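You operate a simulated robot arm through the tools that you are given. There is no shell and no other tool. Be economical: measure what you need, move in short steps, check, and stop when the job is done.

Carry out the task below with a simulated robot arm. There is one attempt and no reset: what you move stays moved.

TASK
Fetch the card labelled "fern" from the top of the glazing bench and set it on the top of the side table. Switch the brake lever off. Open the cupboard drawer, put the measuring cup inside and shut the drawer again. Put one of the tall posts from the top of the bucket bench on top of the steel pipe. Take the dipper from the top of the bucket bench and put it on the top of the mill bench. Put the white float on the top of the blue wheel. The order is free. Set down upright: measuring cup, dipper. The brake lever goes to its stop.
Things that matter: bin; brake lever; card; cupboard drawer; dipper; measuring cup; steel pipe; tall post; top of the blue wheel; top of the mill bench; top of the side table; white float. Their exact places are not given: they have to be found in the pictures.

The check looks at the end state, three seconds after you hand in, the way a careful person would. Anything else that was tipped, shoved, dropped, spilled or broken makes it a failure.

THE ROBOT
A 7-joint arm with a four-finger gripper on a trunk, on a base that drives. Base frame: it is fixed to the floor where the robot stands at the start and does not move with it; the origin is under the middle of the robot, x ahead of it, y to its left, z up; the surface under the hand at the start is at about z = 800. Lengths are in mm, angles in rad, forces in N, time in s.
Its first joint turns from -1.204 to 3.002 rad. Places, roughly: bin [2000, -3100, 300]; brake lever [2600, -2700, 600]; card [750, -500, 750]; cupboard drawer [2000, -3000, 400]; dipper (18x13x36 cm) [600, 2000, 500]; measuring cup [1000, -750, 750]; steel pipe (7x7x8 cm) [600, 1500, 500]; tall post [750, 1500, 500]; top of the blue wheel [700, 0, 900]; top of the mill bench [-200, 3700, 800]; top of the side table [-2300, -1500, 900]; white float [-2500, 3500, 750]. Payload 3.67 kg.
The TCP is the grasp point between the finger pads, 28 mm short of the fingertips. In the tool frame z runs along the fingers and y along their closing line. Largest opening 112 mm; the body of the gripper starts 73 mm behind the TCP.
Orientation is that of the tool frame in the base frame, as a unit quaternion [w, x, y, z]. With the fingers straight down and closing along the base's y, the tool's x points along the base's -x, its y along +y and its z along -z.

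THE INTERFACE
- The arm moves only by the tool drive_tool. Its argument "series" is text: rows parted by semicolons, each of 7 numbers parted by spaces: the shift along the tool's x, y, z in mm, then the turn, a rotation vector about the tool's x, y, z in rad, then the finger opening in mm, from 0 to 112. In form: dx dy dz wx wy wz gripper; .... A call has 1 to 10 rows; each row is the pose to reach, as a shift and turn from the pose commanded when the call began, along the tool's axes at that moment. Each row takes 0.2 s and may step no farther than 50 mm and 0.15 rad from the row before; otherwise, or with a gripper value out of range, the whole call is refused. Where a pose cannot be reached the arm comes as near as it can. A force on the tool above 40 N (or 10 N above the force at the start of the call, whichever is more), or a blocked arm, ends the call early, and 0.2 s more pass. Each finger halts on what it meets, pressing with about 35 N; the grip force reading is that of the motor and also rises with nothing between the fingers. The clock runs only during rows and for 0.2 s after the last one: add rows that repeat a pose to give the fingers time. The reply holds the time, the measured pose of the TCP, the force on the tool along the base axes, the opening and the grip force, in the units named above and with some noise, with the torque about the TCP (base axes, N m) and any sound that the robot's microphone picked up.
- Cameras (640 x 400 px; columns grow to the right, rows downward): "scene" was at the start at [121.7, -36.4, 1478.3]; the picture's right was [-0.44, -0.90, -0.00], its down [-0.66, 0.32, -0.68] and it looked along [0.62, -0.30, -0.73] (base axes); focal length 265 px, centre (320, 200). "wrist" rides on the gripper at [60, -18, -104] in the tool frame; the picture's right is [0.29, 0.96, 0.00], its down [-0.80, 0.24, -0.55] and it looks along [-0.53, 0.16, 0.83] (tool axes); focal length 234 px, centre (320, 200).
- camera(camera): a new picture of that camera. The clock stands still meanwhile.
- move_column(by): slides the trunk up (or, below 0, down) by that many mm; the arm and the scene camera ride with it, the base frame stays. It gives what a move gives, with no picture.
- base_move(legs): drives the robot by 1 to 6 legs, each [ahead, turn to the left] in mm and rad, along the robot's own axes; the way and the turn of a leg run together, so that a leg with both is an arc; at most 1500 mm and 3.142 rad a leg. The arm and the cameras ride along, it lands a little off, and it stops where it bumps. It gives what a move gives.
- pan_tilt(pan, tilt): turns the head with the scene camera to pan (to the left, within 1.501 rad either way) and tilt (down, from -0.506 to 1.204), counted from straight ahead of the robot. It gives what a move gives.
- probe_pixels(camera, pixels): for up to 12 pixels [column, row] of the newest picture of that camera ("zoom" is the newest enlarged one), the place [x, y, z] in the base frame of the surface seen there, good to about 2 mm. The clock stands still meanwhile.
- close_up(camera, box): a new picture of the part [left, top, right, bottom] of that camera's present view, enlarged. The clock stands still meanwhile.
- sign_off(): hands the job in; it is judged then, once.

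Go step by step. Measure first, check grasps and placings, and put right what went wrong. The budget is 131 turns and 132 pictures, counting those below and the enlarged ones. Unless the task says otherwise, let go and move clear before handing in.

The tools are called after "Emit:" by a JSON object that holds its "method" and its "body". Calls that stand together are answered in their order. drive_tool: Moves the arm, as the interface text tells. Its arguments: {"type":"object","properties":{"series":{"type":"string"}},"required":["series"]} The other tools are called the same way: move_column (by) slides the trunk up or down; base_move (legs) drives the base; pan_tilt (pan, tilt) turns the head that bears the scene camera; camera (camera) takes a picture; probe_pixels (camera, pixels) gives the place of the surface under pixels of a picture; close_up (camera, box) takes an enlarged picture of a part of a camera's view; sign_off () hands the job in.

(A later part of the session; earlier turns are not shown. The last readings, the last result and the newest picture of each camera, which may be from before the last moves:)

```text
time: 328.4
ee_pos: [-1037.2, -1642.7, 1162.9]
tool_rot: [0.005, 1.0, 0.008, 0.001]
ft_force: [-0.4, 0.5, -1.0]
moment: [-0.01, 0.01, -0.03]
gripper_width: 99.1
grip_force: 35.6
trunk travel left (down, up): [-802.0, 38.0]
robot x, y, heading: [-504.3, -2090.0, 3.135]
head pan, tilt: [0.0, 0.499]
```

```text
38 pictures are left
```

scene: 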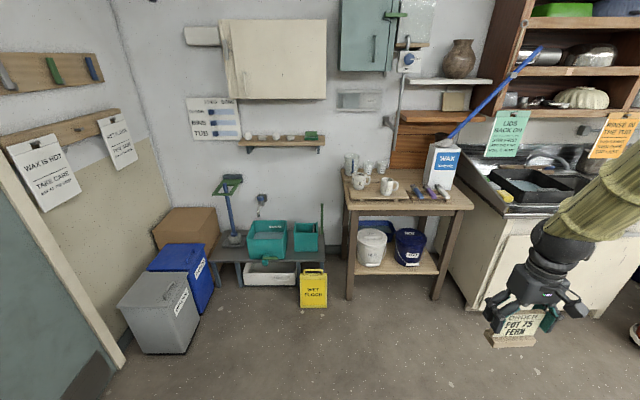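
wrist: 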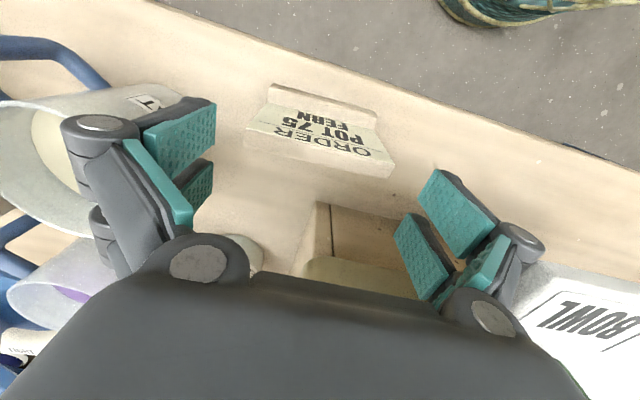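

The small side table is at (405,195). Zoom and measure free space on top.

Emit:
{"method": "close_up", "body": {"camera": "scene", "box": [320, 120, 500, 300]}}

Emit:
{"method": "probe_pixels", "body": {"camera": "scene", "pixels": [[355, 205], [400, 206], [460, 206], [358, 165], [380, 195], [410, 199], [430, 205], [450, 185], [348, 180], [360, 185], [388, 186], [440, 195]]}}

```text
2.22 times, centred on (410, 210) of scene
```

zoom: 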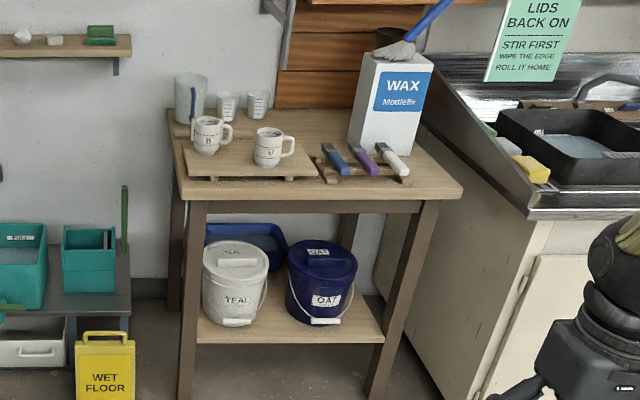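

```text
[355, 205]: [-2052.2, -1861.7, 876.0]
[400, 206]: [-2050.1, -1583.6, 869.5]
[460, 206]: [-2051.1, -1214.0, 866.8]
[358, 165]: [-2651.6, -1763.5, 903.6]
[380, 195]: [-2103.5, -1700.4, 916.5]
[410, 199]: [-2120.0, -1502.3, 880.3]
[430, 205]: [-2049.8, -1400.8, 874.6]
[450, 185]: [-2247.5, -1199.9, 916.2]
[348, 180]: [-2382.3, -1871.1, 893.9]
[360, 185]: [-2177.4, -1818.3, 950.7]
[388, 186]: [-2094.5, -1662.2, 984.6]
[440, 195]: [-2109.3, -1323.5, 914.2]
```

Top is about z 900–916. I'll approach to ~250 mm short and look from closer.

Emit:
{"method": "base_move", "body": {"legs": [[0, -0.329], [1000, 0], [0, 0.335]]}}

Emit:
{"method": "pan_tilt", "body": {"pan": -0.35, "tilt": 0.7}}

Emit:
{"method": "camera", "body": {"camera": "scene"}}

Emit:
{"method": "probe_pixels", "body": {"camera": "scene", "pixels": [[300, 200], [330, 180], [280, 150], [320, 220], [350, 200], [250, 200], [200, 200], [300, 230]]}}

```text
time: 335.5
ee_pos: [-1952.1, -1326.6, 1162.5]
tool_rot: [0.005, 1.0, 0.011, 0.001]
ft_force: [-0.7, 0.4, -1.2]
moment: [0.03, -0.01, 0.03]
gripper_width: 99.3
grip_force: 35.1
trunk travel left (down, up): [-802.0, 38.0]
robot x, y, heading: [-1417.6, -1770.1, -3.145]
head pan, tilt: [0.0, 0.499]
```

```text
time: 336.3
ee_pos: [-1952.3, -1325.9, 1163.6]
tool_rot: [0.006, 1.0, 0.011, 0.001]
ft_force: [0.2, -0.5, -0.7]
moment: [0.02, 0.05, 0.01]
gripper_width: 99.0
grip_force: 35.0
trunk travel left (down, up): [-802.0, 38.0]
robot x, y, heading: [-1416.0, -1771.9, -3.141]
head pan, tilt: [-0.351, 0.7]
```

```text
36 pictures are left
```

scene: 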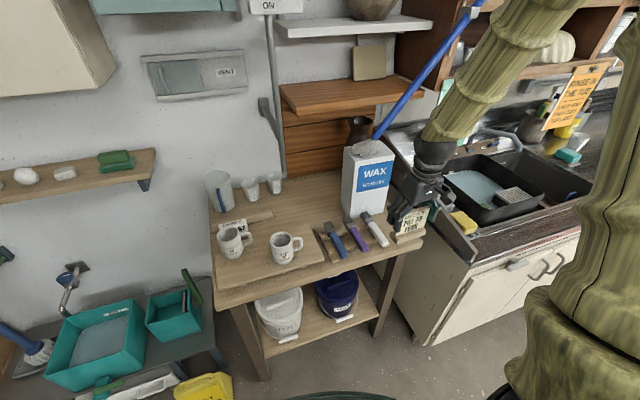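

```text
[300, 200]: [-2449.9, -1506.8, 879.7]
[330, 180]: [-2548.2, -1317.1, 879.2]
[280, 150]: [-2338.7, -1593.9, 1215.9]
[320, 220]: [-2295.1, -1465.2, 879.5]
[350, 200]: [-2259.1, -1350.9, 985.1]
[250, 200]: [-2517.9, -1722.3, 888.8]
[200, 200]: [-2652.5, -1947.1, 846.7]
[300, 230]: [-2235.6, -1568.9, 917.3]
```

Table top z = 880. Using the wrist camera to view the area under the hand.

Emit:
{"method": "camera", "body": {"camera": "wrist"}}

Emit:
{"method": "probe_pixels", "body": {"camera": "scene", "pixels": [[395, 255], [422, 245], [385, 245], [345, 262], [300, 275], [310, 245], [365, 235], [320, 262], [225, 295], [335, 205], [290, 180]]}}

```text
35 pictures are left
```

wrist: 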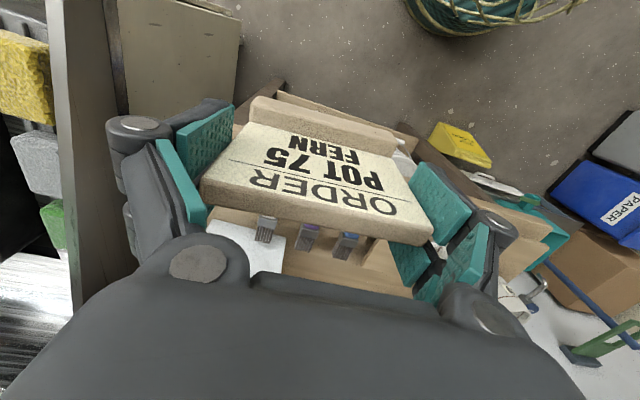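

```text
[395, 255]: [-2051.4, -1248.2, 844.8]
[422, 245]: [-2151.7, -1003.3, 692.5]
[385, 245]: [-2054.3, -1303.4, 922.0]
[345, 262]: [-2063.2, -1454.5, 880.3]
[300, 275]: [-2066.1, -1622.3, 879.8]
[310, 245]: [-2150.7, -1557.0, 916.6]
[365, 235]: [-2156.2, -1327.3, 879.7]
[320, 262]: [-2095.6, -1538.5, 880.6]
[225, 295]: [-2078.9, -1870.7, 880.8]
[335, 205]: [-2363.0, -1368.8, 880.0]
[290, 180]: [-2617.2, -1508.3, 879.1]
```

There's free tabletop at x≈-2300…-2480, y≈-1530…-1390 between mugs and WAX box. Checking with a close-up and exact limits.

Emit:
{"method": "close_up", "body": {"camera": "scene", "box": [200, 130, 430, 300]}}

Emit:
{"method": "probe_pixels", "body": {"camera": "zoom", "pixels": [[290, 230], [335, 230], [390, 215], [400, 130], [330, 180], [240, 215], [360, 270], [285, 320], [280, 285], [180, 140], [390, 255], [270, 300]]}}

```text
2.35 times, centred on (315, 215) of scene
```

zoom: 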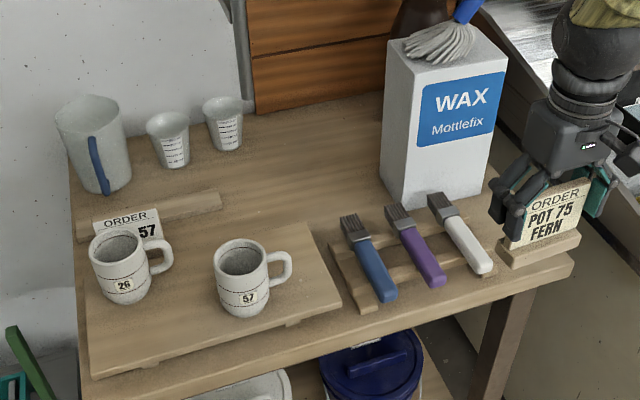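

```text
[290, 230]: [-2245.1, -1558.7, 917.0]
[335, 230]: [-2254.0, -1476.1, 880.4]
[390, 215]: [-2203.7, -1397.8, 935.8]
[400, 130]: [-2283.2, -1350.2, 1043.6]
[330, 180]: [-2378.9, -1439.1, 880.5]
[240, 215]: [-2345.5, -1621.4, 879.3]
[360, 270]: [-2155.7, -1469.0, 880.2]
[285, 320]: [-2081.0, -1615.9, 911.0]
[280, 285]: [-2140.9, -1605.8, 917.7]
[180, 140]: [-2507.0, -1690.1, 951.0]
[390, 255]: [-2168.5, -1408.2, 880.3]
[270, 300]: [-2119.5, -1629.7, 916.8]
```

Plenty of room at (-2370,-1495). First shift the hand to y≈-1495, then drive forward 200, then extend.

Emit:
{"method": "drive_tool", "body": {"series": "0 42 0 0 0 0 85;0 84 0 0 0 0 85;0 126 0 0 0 0 85;0 170 0 0 0 0 85;0 170 0 0 0 0 85"}}

Emit:
{"method": "base_move", "body": {"legs": [[200, 0]]}}

Emit:
{"method": "drive_tool", "body": {"series": "-45 0 0 0 0 0 85;-90 0 0 0 0 0 85;-135 0 0 0 0 0 85;-180 0 0 0 0 0 85;-218 0 0 0 0 0 85;-218 0 0 0 0 0 85"}}

Emit:
{"method": "camera", "body": {"camera": "scene"}}

```text
time: 337.5
ee_pos: [-1949.3, -1491.8, 1164.0]
tool_rot: [0.007, 1.0, 0.011, 0.002]
ft_force: [0.0, 0.1, -0.2]
moment: [-0.06, 0.01, -0.02]
gripper_width: 99.1
grip_force: 35.1
trunk travel left (down, up): [-802.0, 38.0]
robot x, y, heading: [-1416.1, -1769.3, -3.14]
head pan, tilt: [-0.351, 0.7]
```

```text
time: 339.1
ee_pos: [-2145.1, -1490.5, 1164.6]
tool_rot: [0.005, 1.0, 0.01, 0.001]
ft_force: [-0.9, -0.6, -1.5]
moment: [0.04, -0.05, 0.0]
gripper_width: 99.3
grip_force: 35.2
trunk travel left (down, up): [-802.0, 38.0]
robot x, y, heading: [-1612.4, -1770.8, 3.134]
head pan, tilt: [-0.351, 0.7]
```

```text
time: 340.5
ee_pos: [-2358.1, -1496.4, 1167.6]
tool_rot: [0.005, 1.0, 0.011, 0.0]
ft_force: [-0.2, -0.6, -1.5]
moment: [0.01, 0.0, 0.0]
gripper_width: 99.4
grip_force: 35.7
trunk travel left (down, up): [-802.0, 38.0]
robot x, y, heading: [-1610.7, -1770.2, 3.138]
head pan, tilt: [-0.351, 0.7]
```

```text
33 pictures are left
```

scene: 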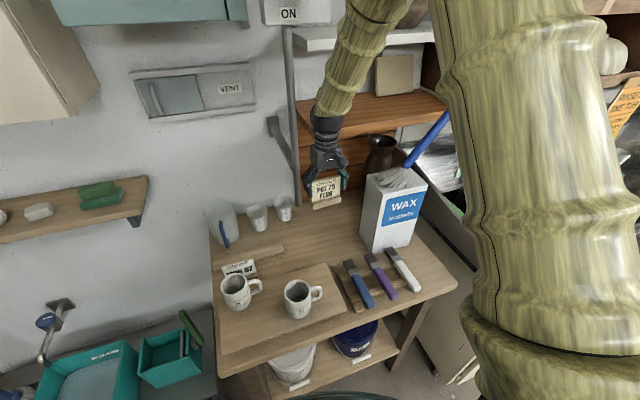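

Positioned over the free spot. Lowering, releasing, rising.

Emit:
{"method": "drive_tool", "body": {"series": "0 0 48 0 0 0 85;0 0 96 0 0 0 85;0 0 144 0 0 0 85;0 0 185 0 0 0 85;0 0 205 0 0 0 85;0 0 215 0 0 0 85;0 0 219 0 0 0 85;0 0 221 0 0 0 85"}}

Emit:
{"method": "drive_tool", "body": {"series": "0 0 0 0 0 0 99;0 0 0 0 0 0 106;0 0 0 0 0 0 112;0 0 -30 0 0 0 112;0 0 -75 0 0 0 112;0 0 -120 0 0 0 112;0 0 -165 0 0 0 112;0 0 -210 0 0 0 112"}}

Emit:
{"method": "close_up", "body": {"camera": "scene", "box": [200, 140, 460, 320]}}

```text
time: 342.3
ee_pos: [-2361.0, -1496.8, 945.1]
tool_rot: [0.005, 1.0, 0.01, 0.0]
ft_force: [-1.1, 2.4, 22.6]
moment: [0.14, -0.17, 0.07]
gripper_width: 99.9
grip_force: 34.7
trunk travel left (down, up): [-802.0, 38.0]
robot x, y, heading: [-1615.8, -1768.5, 3.141]
head pan, tilt: [-0.351, 0.7]
```

```text
time: 343.9
ee_pos: [-2341.2, -1494.7, 1079.4]
tool_rot: [0.006, 1.0, 0.009, 0.02]
ft_force: [0.4, -0.5, 1.2]
moment: [0.05, 0.01, -0.01]
gripper_width: 111.9
grip_force: 0.0
trunk travel left (down, up): [-802.0, 38.0]
robot x, y, heading: [-1611.4, -1771.1, 3.138]
head pan, tilt: [-0.351, 0.7]
stopped in row 7: the force on the tool passed its limit at 64 N (the readings are from after the stop); the commanded pose is now the measured one
```

```text
2.22 times, centred on (330, 230) of scene
```

zoom: 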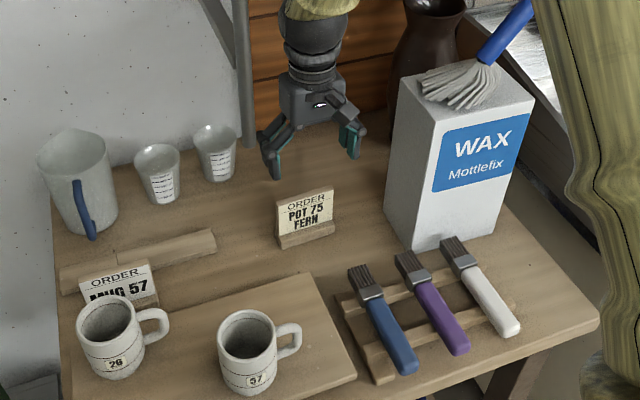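

Card stands well. The rise brushed something above/behind (stopped at 64 N); I'll retract horizontally toward the robot instead.

Emit:
{"method": "drive_tool", "body": {"series": "25 0 0 0 0 0 112;60 0 0 0 0 0 112;105 0 -15 0 0 0 112;150 0 -40 0 0 0 112;195 0 -65 0 0 0 112;220 0 -95 0 0 0 112"}}

Emit:
{"method": "camera", "body": {"camera": "scene"}}

```text
refused: row 4 steps farther than a row can; nothing moved
```

```text
31 pictures are left
```

scene: 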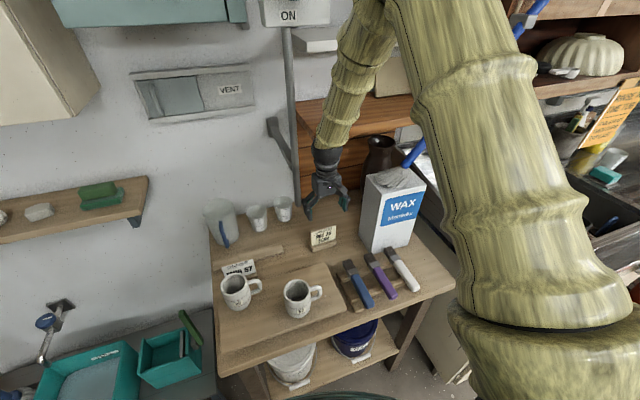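

Emit:
{"method": "drive_tool", "body": {"series": "25 0 0 0 0 0 112;60 0 0 0 0 0 112;100 0 0 0 0 0 112;140 0 0 0 0 0 112;180 0 0 0 0 0 112;220 0 0 0 0 0 112"}}

Emit:
{"method": "base_move", "body": {"legs": [[-350, 0]]}}

Emit:
{"method": "camera", "body": {"camera": "scene"}}

```text
time: 345.3
ee_pos: [-2123.0, -1494.1, 1085.3]
tool_rot: [0.006, 1.0, 0.009, 0.019]
ft_force: [0.9, 0.3, -0.6]
moment: [-0.03, 0.01, -0.01]
gripper_width: 112.0
grip_force: 0.0
trunk travel left (down, up): [-802.0, 38.0]
robot x, y, heading: [-1608.8, -1765.8, 3.135]
head pan, tilt: [-0.351, 0.7]
```

```text
time: 347.6
ee_pos: [-1776.1, -1493.7, 1086.3]
tool_rot: [0.007, 1.0, 0.007, 0.02]
ft_force: [0.0, -0.4, -1.0]
moment: [0.02, 0.03, 0.01]
gripper_width: 112.0
grip_force: 0.0
trunk travel left (down, up): [-802.0, 38.0]
robot x, y, heading: [-1264.0, -1771.4, 3.129]
head pan, tilt: [-0.351, 0.7]
```

```text
30 pictures are left
```

scene: 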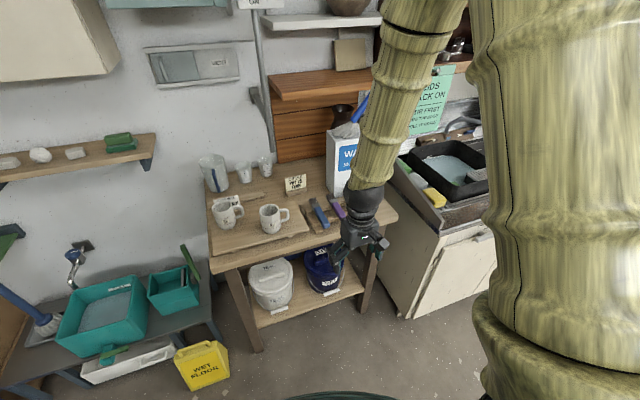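

All intact. Now driving toward the float area: back 350, face +y, go to y≈3000, face -x.

Emit:
{"method": "base_move", "body": {"legs": [[-350, 0], [0, -1.56], [1500, 0], [1500, 0], [1500, 0], [0, 1.57]]}}

Emit:
{"method": "pan_tilt", "body": {"pan": -0.3, "tilt": 0.45}}

Emit:
{"method": "camera", "body": {"camera": "scene"}}

```text
time: 378.6
ee_pos: [-1300.0, 2996.5, 1085.4]
tool_rot: [0.007, 1.0, 0.008, 0.02]
ft_force: [0.1, -0.8, 0.0]
moment: [0.0, -0.01, -0.01]
gripper_width: 112.0
grip_force: 0.0
trunk travel left (down, up): [-802.0, 38.0]
robot x, y, heading: [-784.3, 2722.5, 3.129]
head pan, tilt: [-0.351, 0.7]
```

```text
time: 379.4
ee_pos: [-1299.2, 2995.8, 1085.8]
tool_rot: [0.007, 1.0, 0.008, 0.019]
ft_force: [-0.5, -0.4, 0.1]
moment: [0.01, 0.02, 0.02]
gripper_width: 112.0
grip_force: 0.1
trunk travel left (down, up): [-802.0, 38.0]
robot x, y, heading: [-791.1, 2717.2, 3.134]
head pan, tilt: [-0.3, 0.45]
```

```text
29 pictures are left
```

scene: 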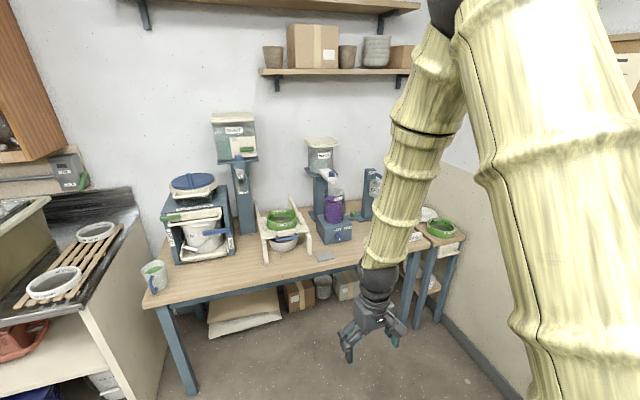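

Emit:
{"method": "close_up", "body": {"camera": "scene", "box": [360, 180, 480, 280]}}

Emit:
{"method": "close_up", "body": {"camera": "scene", "box": [240, 160, 400, 280]}}

Emit:
{"method": "probe_pixels", "body": {"camera": "scene", "pixels": [[428, 214], [440, 228], [418, 235], [455, 235], [450, 250], [285, 217], [285, 243], [325, 255], [420, 245]]}}

```text
4.00 times, centred on (420, 230) of scene
```

zoom: 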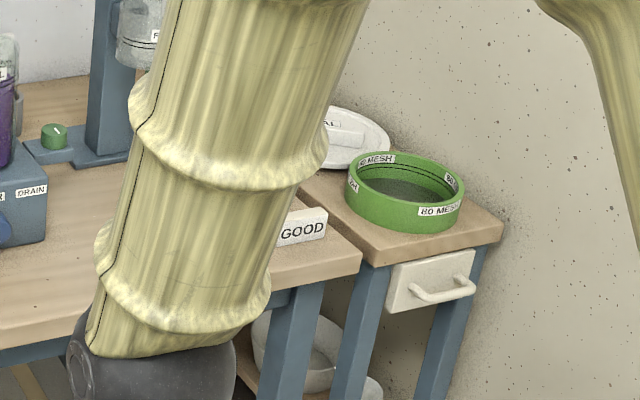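

```text
3.33 times, centred on (320, 220) of scene
```

zoom: 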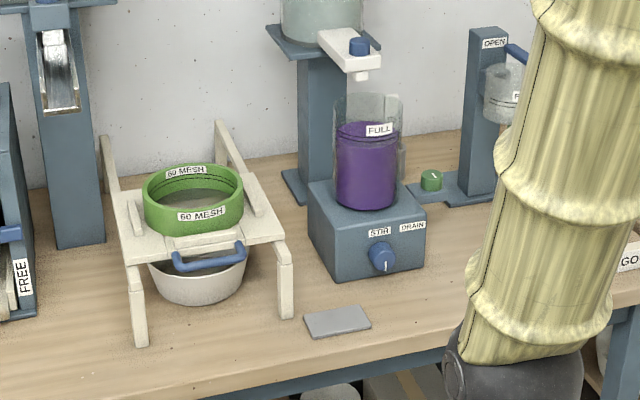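

```text
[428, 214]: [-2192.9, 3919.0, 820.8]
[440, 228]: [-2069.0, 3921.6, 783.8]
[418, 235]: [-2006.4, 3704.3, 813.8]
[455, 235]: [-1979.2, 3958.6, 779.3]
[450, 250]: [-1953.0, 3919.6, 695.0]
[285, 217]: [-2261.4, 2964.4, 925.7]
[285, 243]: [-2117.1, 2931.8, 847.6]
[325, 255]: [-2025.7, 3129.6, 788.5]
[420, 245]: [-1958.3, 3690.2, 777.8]
```

The region around (-2500,3500) is hidden by the arm. Turning the robot right to look past it.

Emit:
{"method": "base_move", "body": {"legs": [[0, -0.6]]}}

Emit:
{"method": "pan_tilt", "body": {"pan": 0.2, "tilt": 0.4}}

Emit:
{"method": "close_up", "body": {"camera": "scene", "box": [160, 100, 480, 300]}}

```text
time: 381.5
ee_pos: [-1044.3, 3241.8, 1086.1]
tool_rot: [0.013, 0.955, -0.297, 0.016]
ft_force: [0.0, 0.4, 0.1]
moment: [-0.01, 0.01, 0.0]
gripper_width: 111.9
grip_force: 0.1
trunk travel left (down, up): [-802.0, 38.0]
robot x, y, heading: [-788.6, 2720.3, 2.516]
head pan, tilt: [-0.3, 0.45]
```

```text
time: 382.4
ee_pos: [-1044.7, 3241.8, 1085.1]
tool_rot: [0.011, 0.955, -0.297, 0.016]
ft_force: [-0.1, -0.8, 0.3]
moment: [0.01, -0.01, -0.02]
gripper_width: 111.9
grip_force: 0.1
trunk travel left (down, up): [-802.0, 38.0]
robot x, y, heading: [-786.4, 2719.3, 2.516]
head pan, tilt: [0.201, 0.4]
```

```text
2.00 times, centred on (320, 200) of scene
```

zoom: 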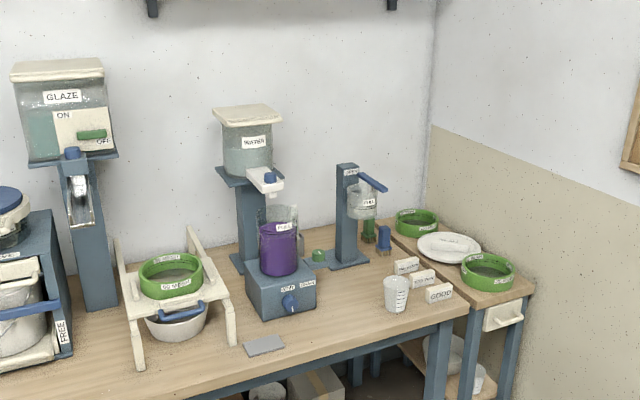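

Emit:
{"method": "close_up", "body": {"camera": "scene", "box": [325, 175, 435, 260]}}

Emit:
{"method": "probe_pixels", "body": {"camera": "zoom", "pixels": [[340, 185], [250, 180], [430, 280], [350, 170]]}}

```text
4.71 times, centred on (380, 218) of scene
```

zoom: 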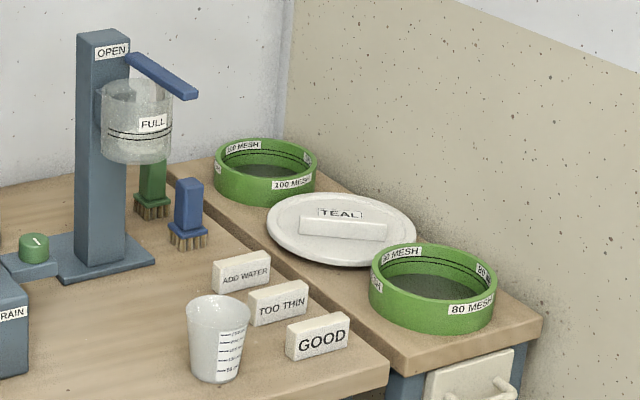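

```text
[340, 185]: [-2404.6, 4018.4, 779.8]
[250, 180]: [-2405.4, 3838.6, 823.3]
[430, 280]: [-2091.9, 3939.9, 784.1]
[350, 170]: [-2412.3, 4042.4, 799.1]
```

The white disc with a bar handle ("TEAL") at zoom (342,228) is the only white float-like item. Measuring it.

Emit:
{"method": "probe_pixels", "body": {"camera": "zoom", "pixels": [[342, 228], [303, 226], [383, 232], [342, 240], [272, 225], [412, 232], [340, 198], [340, 258], [340, 214], [310, 218], [380, 222]]}}

```text
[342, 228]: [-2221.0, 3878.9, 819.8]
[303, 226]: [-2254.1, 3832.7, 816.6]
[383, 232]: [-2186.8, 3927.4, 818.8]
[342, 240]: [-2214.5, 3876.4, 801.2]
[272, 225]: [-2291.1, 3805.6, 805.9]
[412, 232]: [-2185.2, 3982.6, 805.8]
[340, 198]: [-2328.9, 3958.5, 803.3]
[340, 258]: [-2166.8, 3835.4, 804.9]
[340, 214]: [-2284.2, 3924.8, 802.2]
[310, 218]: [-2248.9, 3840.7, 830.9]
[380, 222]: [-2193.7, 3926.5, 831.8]
```

Handle bar runs along ≈54° with top z 832, disc plate z 804, centre ≈(-2240,3895). Driving to within reach.

Emit:
{"method": "base_move", "body": {"legs": [[0, -0.126], [1080, 0], [0, 0.75]]}}

Emit:
{"method": "camera", "body": {"camera": "wrist"}}

```text
time: 388.3
ee_pos: [-1731.3, 3965.1, 1087.1]
tool_rot: [0.017, 0.935, -0.355, 0.026]
ft_force: [0.4, 0.6, -1.0]
moment: [-0.01, 0.03, 0.01]
gripper_width: 111.9
grip_force: 0.1
trunk travel left (down, up): [-802.0, 38.0]
robot x, y, heading: [-1555.8, 3439.1, 2.388]
head pan, tilt: [0.201, 0.4]
stopped in leg 2: the robot was blocked; the commanded pose is now the measured one
```

```text
24 pictures are left
```

wrist: 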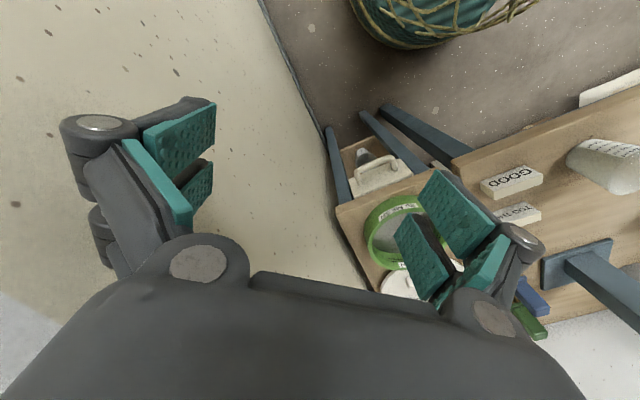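

The base touched something; backing 80 mm, then turning to face -x.

Emit:
{"method": "base_move", "body": {"legs": [[-80, 0], [0, 0.752]]}}

Emit:
{"method": "camera", "body": {"camera": "wrist"}}

```text
time: 389.0
ee_pos: [-1730.8, 3963.7, 1083.8]
tool_rot: [0.019, 0.935, -0.352, 0.028]
ft_force: [0.1, -0.2, 0.6]
moment: [0.01, 0.0, -0.01]
gripper_width: 112.4
grip_force: 0.1
trunk travel left (down, up): [-802.0, 38.0]
robot x, y, heading: [-1550.2, 3437.4, 2.387]
head pan, tilt: [0.201, 0.4]
stopped in leg 1: the robot was blocked; the commanded pose is now the measured one
```

```text
23 pictures are left
```

wrist: 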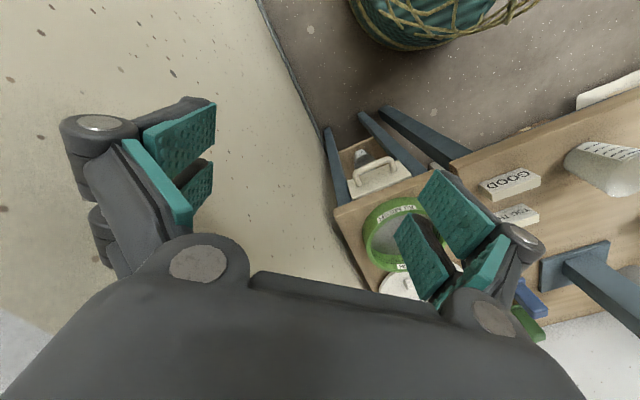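

Blocked both ways: probably the elbow against the wall at the right. Try turning left away from it.

Emit:
{"method": "base_move", "body": {"legs": [[0, 0.752]]}}

Emit:
{"method": "pan_tilt", "body": {"pan": -0.5, "tilt": 0.4}}

Emit:
{"method": "camera", "body": {"camera": "scene"}}

```text
time: 391.4
ee_pos: [-2050.9, 3700.5, 1081.3]
tool_rot: [0.01, 0.999, 0.018, 0.033]
ft_force: [-0.3, 0.1, -0.1]
moment: [0.04, -0.02, 0.01]
gripper_width: 111.7
grip_force: 0.1
trunk travel left (down, up): [-802.0, 38.0]
robot x, y, heading: [-1550.3, 3438.9, -3.14]
head pan, tilt: [0.201, 0.4]
```

```text
time: 392.5
ee_pos: [-2050.7, 3701.6, 1081.6]
tool_rot: [0.009, 0.999, 0.018, 0.034]
ft_force: [0.2, 0.7, -0.2]
moment: [-0.01, -0.01, -0.04]
gripper_width: 112.2
grip_force: 0.0
trunk travel left (down, up): [-802.0, 38.0]
robot x, y, heading: [-1550.3, 3436.2, -3.135]
head pan, tilt: [-0.499, 0.4]
```

```text
22 pictures are left
```

scene: 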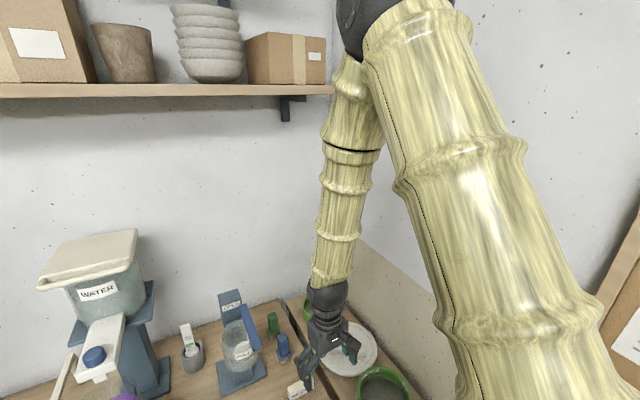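

A small holder with a white upright item at (190,345) appears — possibly a float/hydrometer. Zooming.

Emit:
{"method": "close_up", "body": {"camera": "scene", "box": [160, 300, 300, 400]}}

Emit:
{"method": "probe_pixels", "body": {"camera": "zoom", "pixels": [[115, 120], [120, 180], [130, 225], [105, 100], [105, 220], [160, 220], [150, 255]]}}

```text
4.00 times, centred on (230, 350) of scene
```

zoom: 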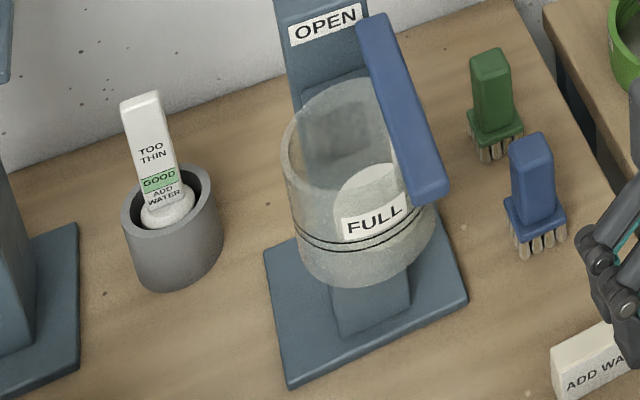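

```text
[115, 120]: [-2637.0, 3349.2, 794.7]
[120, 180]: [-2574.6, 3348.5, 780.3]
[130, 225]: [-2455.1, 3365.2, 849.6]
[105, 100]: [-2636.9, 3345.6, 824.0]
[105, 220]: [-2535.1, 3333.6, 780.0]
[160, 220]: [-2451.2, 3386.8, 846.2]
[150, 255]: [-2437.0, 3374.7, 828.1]
```

That is the hydrometer: the white float (scale TOO THIN/GOOD/ADD WATER) in a grey cup. Measuring it.

Emit:
{"method": "probe_pixels", "body": {"camera": "zoom", "pixels": [[142, 105], [150, 150], [158, 182], [130, 140], [172, 160], [168, 205], [140, 96], [128, 215], [215, 195], [345, 110], [440, 190], [330, 30]]}}

```text
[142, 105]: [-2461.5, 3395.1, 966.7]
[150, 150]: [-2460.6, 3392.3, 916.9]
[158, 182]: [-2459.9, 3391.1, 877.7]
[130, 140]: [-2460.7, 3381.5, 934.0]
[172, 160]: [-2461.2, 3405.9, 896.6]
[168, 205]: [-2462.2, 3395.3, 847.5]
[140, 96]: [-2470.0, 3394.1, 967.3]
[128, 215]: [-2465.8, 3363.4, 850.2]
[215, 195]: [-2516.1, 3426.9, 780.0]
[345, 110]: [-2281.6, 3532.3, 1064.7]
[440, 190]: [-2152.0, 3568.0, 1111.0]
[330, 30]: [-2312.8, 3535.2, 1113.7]
```

Float stem: y 3379–3408, x≈-2468, top z 967. Repositioning the base so the hand approaches along y=3393, clear of the neighbouring devices.

Emit:
{"method": "base_move", "body": {"legs": [[-300, 0], [0, 1.571], [308, 0], [0, -1.571], [340, 0]]}}

Emit:
{"method": "camera", "body": {"camera": "wrist"}}

```text
time: 405.7
ee_pos: [-2097.1, 3393.9, 1081.3]
tool_rot: [0.008, 0.999, 0.019, 0.034]
ft_force: [0.3, -0.3, -0.1]
moment: [0.0, 0.01, 0.02]
gripper_width: 111.8
grip_force: 0.0
trunk travel left (down, up): [-802.0, 38.0]
robot x, y, heading: [-1593.9, 3130.2, -3.131]
head pan, tilt: [-0.499, 0.4]
```

```text
20 pictures are left
```

wrist: 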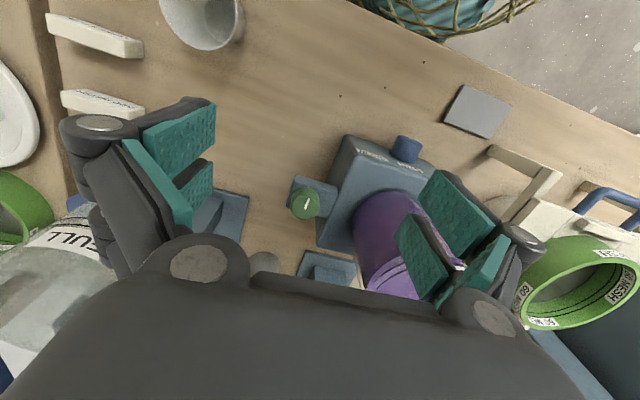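

Emit:
{"method": "probe_pixels", "body": {"camera": "wrist", "pixels": [[375, 215], [375, 280], [400, 260], [90, 250], [60, 290], [265, 262], [305, 200], [325, 265], [540, 290], [350, 150]]}}

Emit:
{"method": "pan_tilt", "body": {"pan": -0.1, "tilt": 0.55}}

Emit:
{"method": "camera", "body": {"camera": "scene"}}

```text
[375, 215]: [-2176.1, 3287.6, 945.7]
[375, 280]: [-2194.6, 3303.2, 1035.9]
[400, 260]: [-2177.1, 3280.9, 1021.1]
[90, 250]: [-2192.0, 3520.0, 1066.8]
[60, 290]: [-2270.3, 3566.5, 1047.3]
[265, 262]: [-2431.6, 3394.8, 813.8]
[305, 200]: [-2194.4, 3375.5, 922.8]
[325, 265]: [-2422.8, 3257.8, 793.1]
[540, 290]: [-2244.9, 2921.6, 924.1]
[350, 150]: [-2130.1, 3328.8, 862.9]
```

```text
time: 406.6
ee_pos: [-2096.9, 3395.0, 1081.0]
tool_rot: [0.009, 0.999, 0.018, 0.033]
ft_force: [0.8, 0.5, 0.1]
moment: [0.03, -0.01, 0.0]
gripper_width: 112.0
grip_force: 0.2
trunk travel left (down, up): [-802.0, 38.0]
robot x, y, heading: [-1599.3, 3132.3, -3.139]
head pan, tilt: [-0.099, 0.55]
```

```text
19 pictures are left
```

scene: 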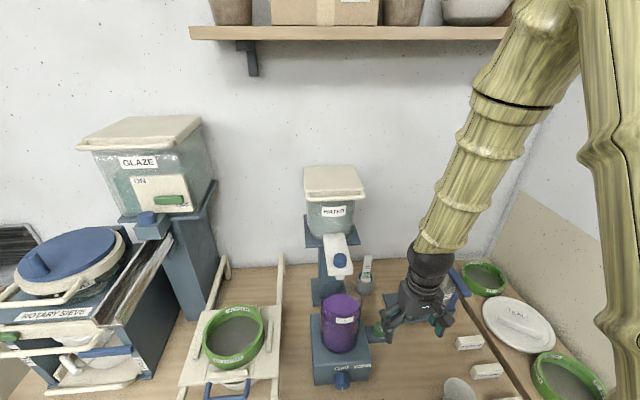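

Keeping clear of the purple vessel (y≤3320) and viscometer (y≥3510): narrow fingers to 60, rise 60, go forward 370.

Emit:
{"method": "drive_tool", "body": {"series": "0 0 -30 0 0 0 80;0 0 -60 0 0 0 60;-47 -1 -60 0 0 0 60;-94 -1 -60 0 0 0 60;-141 -2 -60 0 0 0 60;-188 -2 -60 0 0 0 60;-235 -2 -60 0 0 0 60;-282 -2 -60 0 0 0 60;-329 -2 -60 0 0 0 60;-371 -2 -60 0 0 0 60"}}

Emit:
{"method": "camera", "body": {"camera": "wrist"}}

```text
time: 408.8
ee_pos: [-2470.0, 3381.5, 1117.6]
tool_rot: [0.009, 0.999, 0.019, 0.035]
ft_force: [0.2, 0.0, 0.5]
moment: [-0.01, -0.03, 0.03]
gripper_width: 60.2
grip_force: 0.0
trunk travel left (down, up): [-802.0, 38.0]
robot x, y, heading: [-1600.2, 3130.4, -3.13]
head pan, tilt: [-0.099, 0.55]
```

```text
18 pictures are left
```

wrist: 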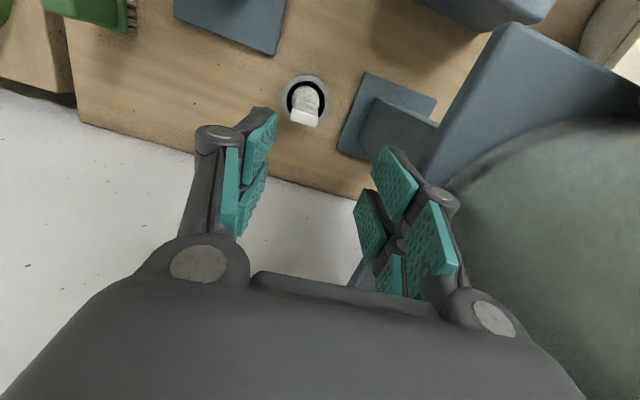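

Emit:
{"method": "probe_pixels", "body": {"camera": "wrist", "pixels": [[304, 120], [292, 117], [316, 121], [304, 112], [305, 100], [400, 120], [440, 200]]}}

```text
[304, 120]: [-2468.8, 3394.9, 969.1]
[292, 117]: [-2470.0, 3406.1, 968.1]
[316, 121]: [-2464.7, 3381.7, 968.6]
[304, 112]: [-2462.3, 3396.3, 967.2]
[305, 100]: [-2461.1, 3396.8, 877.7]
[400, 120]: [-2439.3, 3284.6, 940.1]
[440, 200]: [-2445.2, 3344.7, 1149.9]
```

Stem centre (-2468,3394). Correct y, straighten the slight tilt, descend to z≈938 and close.

Emit:
{"method": "drive_tool", "body": {"series": "0 -13 0 0 -.035 0 60;-3 -14 45 0 -.07 0 60;-6 -15 90 0 -.07 0 60;-9 -15.5 135 0 -.07 0 60;-12 -16.4 179 0 -.07 0 60;-12 -16.4 179 0 -.07 0 30;-12 -16.4 179 0 -.07 0 15;-12 -16.4 179 0 -.07 0 15"}}

Emit:
{"method": "camera", "body": {"camera": "wrist"}}

```text
time: 410.6
ee_pos: [-2470.1, 3397.2, 937.1]
tool_rot: [0.01, 1.0, 0.019, -0.002]
ft_force: [0.4, -0.3, -0.5]
moment: [0.0, 0.01, 0.01]
gripper_width: 29.0
grip_force: 35.6
trunk travel left (down, up): [-802.0, 38.0]
robot x, y, heading: [-1593.3, 3131.4, -3.134]
head pan, tilt: [-0.099, 0.55]
```

```text
17 pictures are left
```

wrist: 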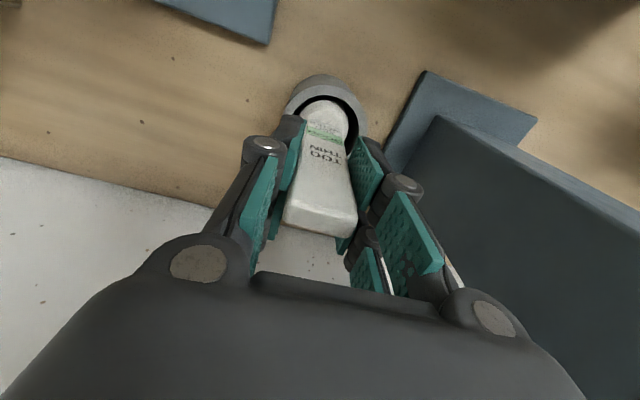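

Float gripped. Lift, retract, and drive to the blue wheel's front side.

Emit:
{"method": "drive_tool", "body": {"series": "0 0 -40 0 0 0 15;0 0 -85 0 0 0 15;0 0 -130 0 0 0 15;0 0 -175 0 0 0 15;0 0 -215 0 0 0 15;48 0 -215 0 0 0 15;96 0 -215 0 0 0 15;144 0 -215 0 0 0 15;192 0 -215 0 0 0 15;240 0 -215 0 0 0 15"}}

Emit:
{"method": "drive_tool", "body": {"series": "48 0 0 0 0 0 15;96 0 0 0 0 0 15;130 0 0 0 0 0 15"}}

Emit:
{"method": "base_move", "body": {"legs": [[-500, 0], [0, 1.91], [1500, 0], [1490, 0], [0, 1.23]]}}

Emit:
{"method": "camera", "body": {"camera": "wrist"}}

```text
time: 412.8
ee_pos: [-2226.4, 3408.3, 1151.3]
tool_rot: [0.01, 1.0, 0.019, -0.003]
ft_force: [1.3, -0.2, -1.5]
moment: [0.01, 0.03, 0.0]
gripper_width: 29.3
grip_force: 35.0
trunk travel left (down, up): [-802.0, 38.0]
robot x, y, heading: [-1595.1, 3132.2, -3.135]
head pan, tilt: [-0.099, 0.55]
```

```text
time: 413.6
ee_pos: [-2095.9, 3416.6, 1151.9]
tool_rot: [0.01, 1.0, 0.019, -0.002]
ft_force: [0.1, -0.2, -1.7]
moment: [0.0, 0.03, -0.01]
gripper_width: 29.4
grip_force: 34.7
trunk travel left (down, up): [-802.0, 38.0]
robot x, y, heading: [-1592.0, 3132.0, -3.134]
head pan, tilt: [-0.099, 0.55]
```

```text
time: 438.2
ee_pos: [591.1, 175.2, 1151.3]
tool_rot: [0.001, -0.061, 0.998, 0.011]
ft_force: [0.3, 0.6, -1.5]
moment: [-0.02, 0.01, -0.02]
gripper_width: 29.3
grip_force: 34.6
trunk travel left (down, up): [-802.0, 38.0]
robot x, y, heading: [73.0, 417.1, 0.093]
head pan, tilt: [-0.099, 0.55]
```

```text
16 pictures are left
```

wrist: 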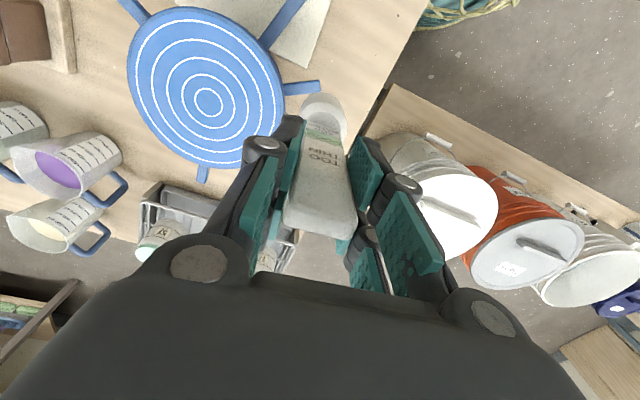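

Over the bench near the wheel. Measuring the wheel center and the float's lower end.

Emit:
{"method": "probe_pixels", "body": {"camera": "wrist", "pixels": [[208, 102], [140, 80], [270, 120], [200, 20], [215, 160], [323, 105], [320, 97], [338, 112]]}}

```text
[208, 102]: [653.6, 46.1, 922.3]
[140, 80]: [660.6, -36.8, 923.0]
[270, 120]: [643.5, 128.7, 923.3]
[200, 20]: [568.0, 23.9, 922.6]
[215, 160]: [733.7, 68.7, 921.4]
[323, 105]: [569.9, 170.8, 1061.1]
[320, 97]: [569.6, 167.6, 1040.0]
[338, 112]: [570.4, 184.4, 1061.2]
```

Wheel centre (652,46), z 923. Moving the float above it, then descending to just above.

Emit:
{"method": "drive_tool", "body": {"series": "-15 -46 0 0 0 0 15;-30 -92 0 0 0 0 15;-45 -137 0 0 0 0 15;-45 -137 30 0 0 0 15;-45 -137 60 0 0 0 15;-45 -137 75 0 0 0 15;-45 -137 80 0 0 0 15;-45 -137 80 0 0 0 15"}}

Emit:
{"method": "drive_tool", "body": {"series": "0 0 2 0 0 0 15;0 0 4 0 0 0 15;0 0 6 0 0 0 15;0 0 6 0 0 0 15"}}

Emit:
{"method": "drive_tool", "body": {"series": "0 0 2 0 0 0 15;0 0 4 0 0 0 15;0 0 6 0 0 0 15;0 0 6 0 0 0 15"}}

Emit:
{"method": "camera", "body": {"camera": "wrist"}}

```text
time: 440.0
ee_pos: [651.5, 47.2, 1070.9]
tool_rot: [0.001, -0.061, 0.998, 0.009]
ft_force: [0.0, 0.3, 0.8]
moment: [0.05, 0.07, -0.02]
gripper_width: 29.4
grip_force: 34.6
trunk travel left (down, up): [-802.0, 38.0]
robot x, y, heading: [63.4, 416.8, 0.091]
head pan, tilt: [-0.099, 0.55]
```

```text
time: 441.0
ee_pos: [652.6, 48.0, 1065.2]
tool_rot: [0.002, -0.062, 0.998, 0.009]
ft_force: [1.2, 3.7, 25.1]
moment: [0.17, 0.07, -0.02]
gripper_width: 29.6
grip_force: 35.2
trunk travel left (down, up): [-802.0, 38.0]
robot x, y, heading: [68.8, 418.8, 0.094]
head pan, tilt: [-0.099, 0.55]
```

```text
time: 442.0
ee_pos: [651.8, 47.7, 1058.9]
tool_rot: [0.003, -0.06, 0.998, 0.008]
ft_force: [0.3, 3.9, 25.0]
moment: [0.14, 0.14, -0.04]
gripper_width: 29.4
grip_force: 34.7
trunk travel left (down, up): [-802.0, 38.0]
robot x, y, heading: [66.6, 418.4, 0.094]
head pan, tilt: [-0.099, 0.55]
```

```text
15 pictures are left
```

wrist: 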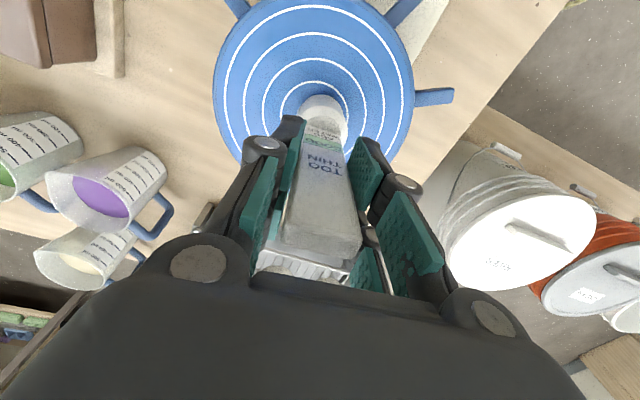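

Float is standing on the wheel centre with 25 N contact. Opening slightly to see whether it stands on its own.

Emit:
{"method": "drive_tool", "body": {"series": "0 0 -3 0 0 0 15;0 0 -3 0 0 0 33;0 0 -3 0 0 0 37;0 0 -3 0 0 0 42;0 0 -3 0 0 0 50;0 0 -3 0 0 0 50"}}

Emit:
{"method": "camera", "body": {"camera": "wrist"}}

```text
time: 443.4
ee_pos: [651.9, 46.2, 1061.2]
tool_rot: [0.001, -0.061, 0.998, 0.01]
ft_force: [0.3, -1.0, 0.9]
moment: [-0.01, -0.04, 0.02]
gripper_width: 49.9
grip_force: 0.0
trunk travel left (down, up): [-802.0, 38.0]
robot x, y, heading: [66.6, 416.6, 0.094]
head pan, tilt: [-0.099, 0.55]
```

```text
14 pictures are left
```

wrist: 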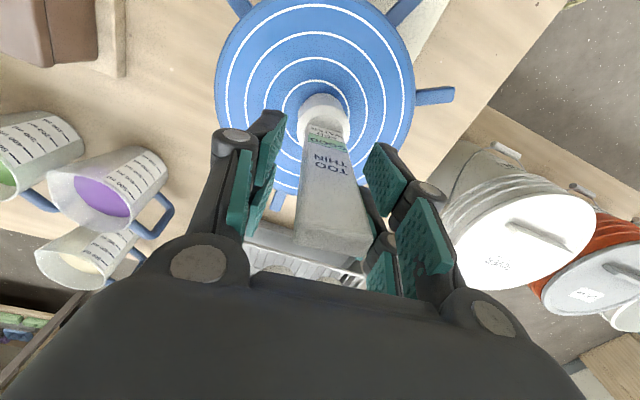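

It stands by itself. Rise clear and drive to the far end of the bucket bench.

Emit:
{"method": "drive_tool", "body": {"series": "0 0 0 0 0 0 80;0 0 -40 0 0 0 80;0 0 -85 0 0 0 80;0 0 -130 0 0 0 80;0 0 -150 0 0 0 80"}}

Emit:
{"method": "base_move", "body": {"legs": [[-130, 0], [0, 1.477], [1480, 0], [0, -1.571]]}}

Emit:
{"method": "pan_tilt", "body": {"pan": 0.1, "tilt": 0.9}}

Emit:
{"method": "camera", "body": {"camera": "scene"}}

```text
time: 444.6
ee_pos: [651.2, 47.5, 1212.4]
tool_rot: [0.002, -0.062, 0.998, 0.01]
ft_force: [-0.2, -0.2, -0.6]
moment: [-0.02, 0.02, 0.0]
gripper_width: 80.1
grip_force: 0.0
trunk travel left (down, up): [-802.0, 38.0]
robot x, y, heading: [68.9, 415.3, 0.093]
head pan, tilt: [-0.099, 0.55]
```

```text
time: 460.1
ee_pos: [511.5, 1480.2, 1212.0]
tool_rot: [0.001, -0.036, 0.999, 0.01]
ft_force: [-0.7, 0.6, -0.1]
moment: [0.01, 0.01, 0.01]
gripper_width: 80.1
grip_force: 0.1
trunk travel left (down, up): [-802.0, 38.0]
robot x, y, heading: [-46.9, 1879.3, 0.042]
head pan, tilt: [-0.099, 0.55]
```

```text
time: 461.0
ee_pos: [512.9, 1480.9, 1212.1]
tool_rot: [0.002, -0.035, 0.999, 0.01]
ft_force: [-0.1, -0.3, 0.1]
moment: [0.01, -0.03, 0.02]
gripper_width: 79.8
grip_force: 0.1
trunk travel left (down, up): [-802.0, 38.0]
robot x, y, heading: [-48.1, 1874.3, 0.042]
head pan, tilt: [0.099, 0.901]
```

```text
13 pictures are left
```

scene: 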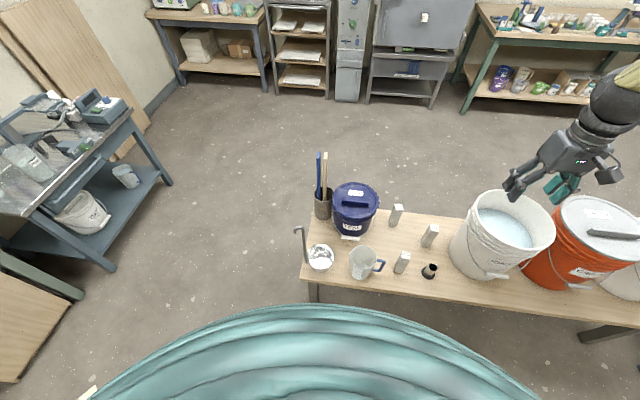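

Posts at (397,215), (430,236), (402,261); pipe at (430,271); dipper ladle at (320,257). Zoom and measure.

Emit:
{"method": "close_up", "body": {"camera": "scene", "box": [290, 190, 450, 290]}}

Emit:
{"method": "probe_pixels", "body": {"camera": "zoom", "pixels": [[555, 308], [548, 325], [438, 258], [440, 290], [560, 165], [425, 75], [120, 260], [40, 165], [55, 240], [150, 255], [360, 290], [500, 350]]}}

```text
4.00 times, centred on (370, 240) of scene
```

zoom: 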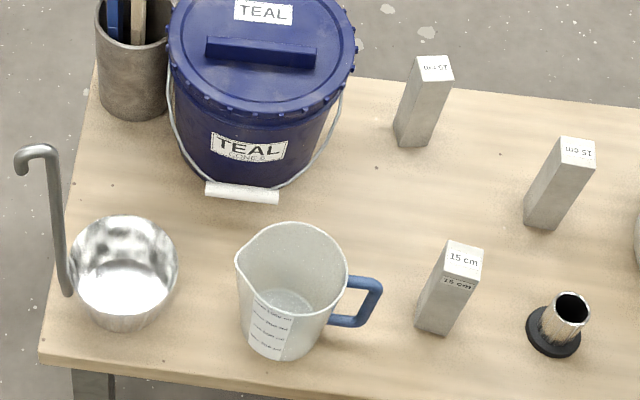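

```text
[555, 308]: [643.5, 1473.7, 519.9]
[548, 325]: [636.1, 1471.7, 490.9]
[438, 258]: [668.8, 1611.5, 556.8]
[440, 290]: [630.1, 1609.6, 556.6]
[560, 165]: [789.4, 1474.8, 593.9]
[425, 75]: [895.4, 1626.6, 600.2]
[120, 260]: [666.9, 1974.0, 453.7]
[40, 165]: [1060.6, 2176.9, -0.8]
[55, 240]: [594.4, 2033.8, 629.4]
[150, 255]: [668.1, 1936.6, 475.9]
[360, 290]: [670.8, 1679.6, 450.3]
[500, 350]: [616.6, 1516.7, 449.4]
```

Measure the near post's top and the pipe's rim precisely.

Emit:
{"method": "probe_pixels", "body": {"camera": "zoom", "pixels": [[462, 260], [452, 244], [480, 250], [475, 278], [446, 270], [556, 306], [587, 308], [571, 321], [571, 294], [530, 330], [425, 320], [580, 345]]}}

Emit:
{"method": "camera", "body": {"camera": "wrist"}}

```text
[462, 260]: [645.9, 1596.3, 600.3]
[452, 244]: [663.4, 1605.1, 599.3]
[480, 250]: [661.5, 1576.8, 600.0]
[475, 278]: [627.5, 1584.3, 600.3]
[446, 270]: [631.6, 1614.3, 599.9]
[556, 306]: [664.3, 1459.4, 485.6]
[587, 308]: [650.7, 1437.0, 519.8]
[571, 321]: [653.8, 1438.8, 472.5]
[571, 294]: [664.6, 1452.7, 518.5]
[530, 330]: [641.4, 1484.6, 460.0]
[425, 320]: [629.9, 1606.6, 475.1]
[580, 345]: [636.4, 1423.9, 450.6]
```

```text
11 pictures are left
```

wrist: 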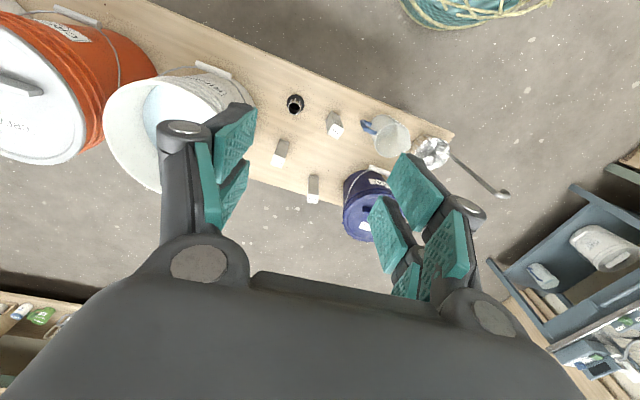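

Post centre (646,1595), z 600; pipe centre ≈(646,1455), rim z 520. Check how near the white bucket's rim is to the pipe.

Emit:
{"method": "probe_pixels", "body": {"camera": "wrist", "pixels": [[250, 95], [252, 130], [235, 78], [225, 110], [295, 103], [295, 97], [288, 102], [302, 104], [300, 110], [334, 122]]}}

Emit:
{"method": "probe_pixels", "body": {"camera": "scene", "pixels": [[472, 205], [462, 230], [480, 192], [455, 250], [470, 215]]}}

```text
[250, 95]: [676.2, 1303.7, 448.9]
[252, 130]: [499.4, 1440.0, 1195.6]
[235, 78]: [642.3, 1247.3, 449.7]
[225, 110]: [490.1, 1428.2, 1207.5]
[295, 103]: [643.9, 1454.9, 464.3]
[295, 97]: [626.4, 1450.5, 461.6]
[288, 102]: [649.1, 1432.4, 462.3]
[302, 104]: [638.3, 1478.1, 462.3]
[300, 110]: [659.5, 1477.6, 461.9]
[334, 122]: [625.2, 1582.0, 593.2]
```

```text
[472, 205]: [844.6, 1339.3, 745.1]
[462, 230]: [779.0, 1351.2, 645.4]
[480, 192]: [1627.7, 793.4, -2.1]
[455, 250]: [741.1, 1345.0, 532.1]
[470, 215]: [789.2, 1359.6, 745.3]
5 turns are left
```

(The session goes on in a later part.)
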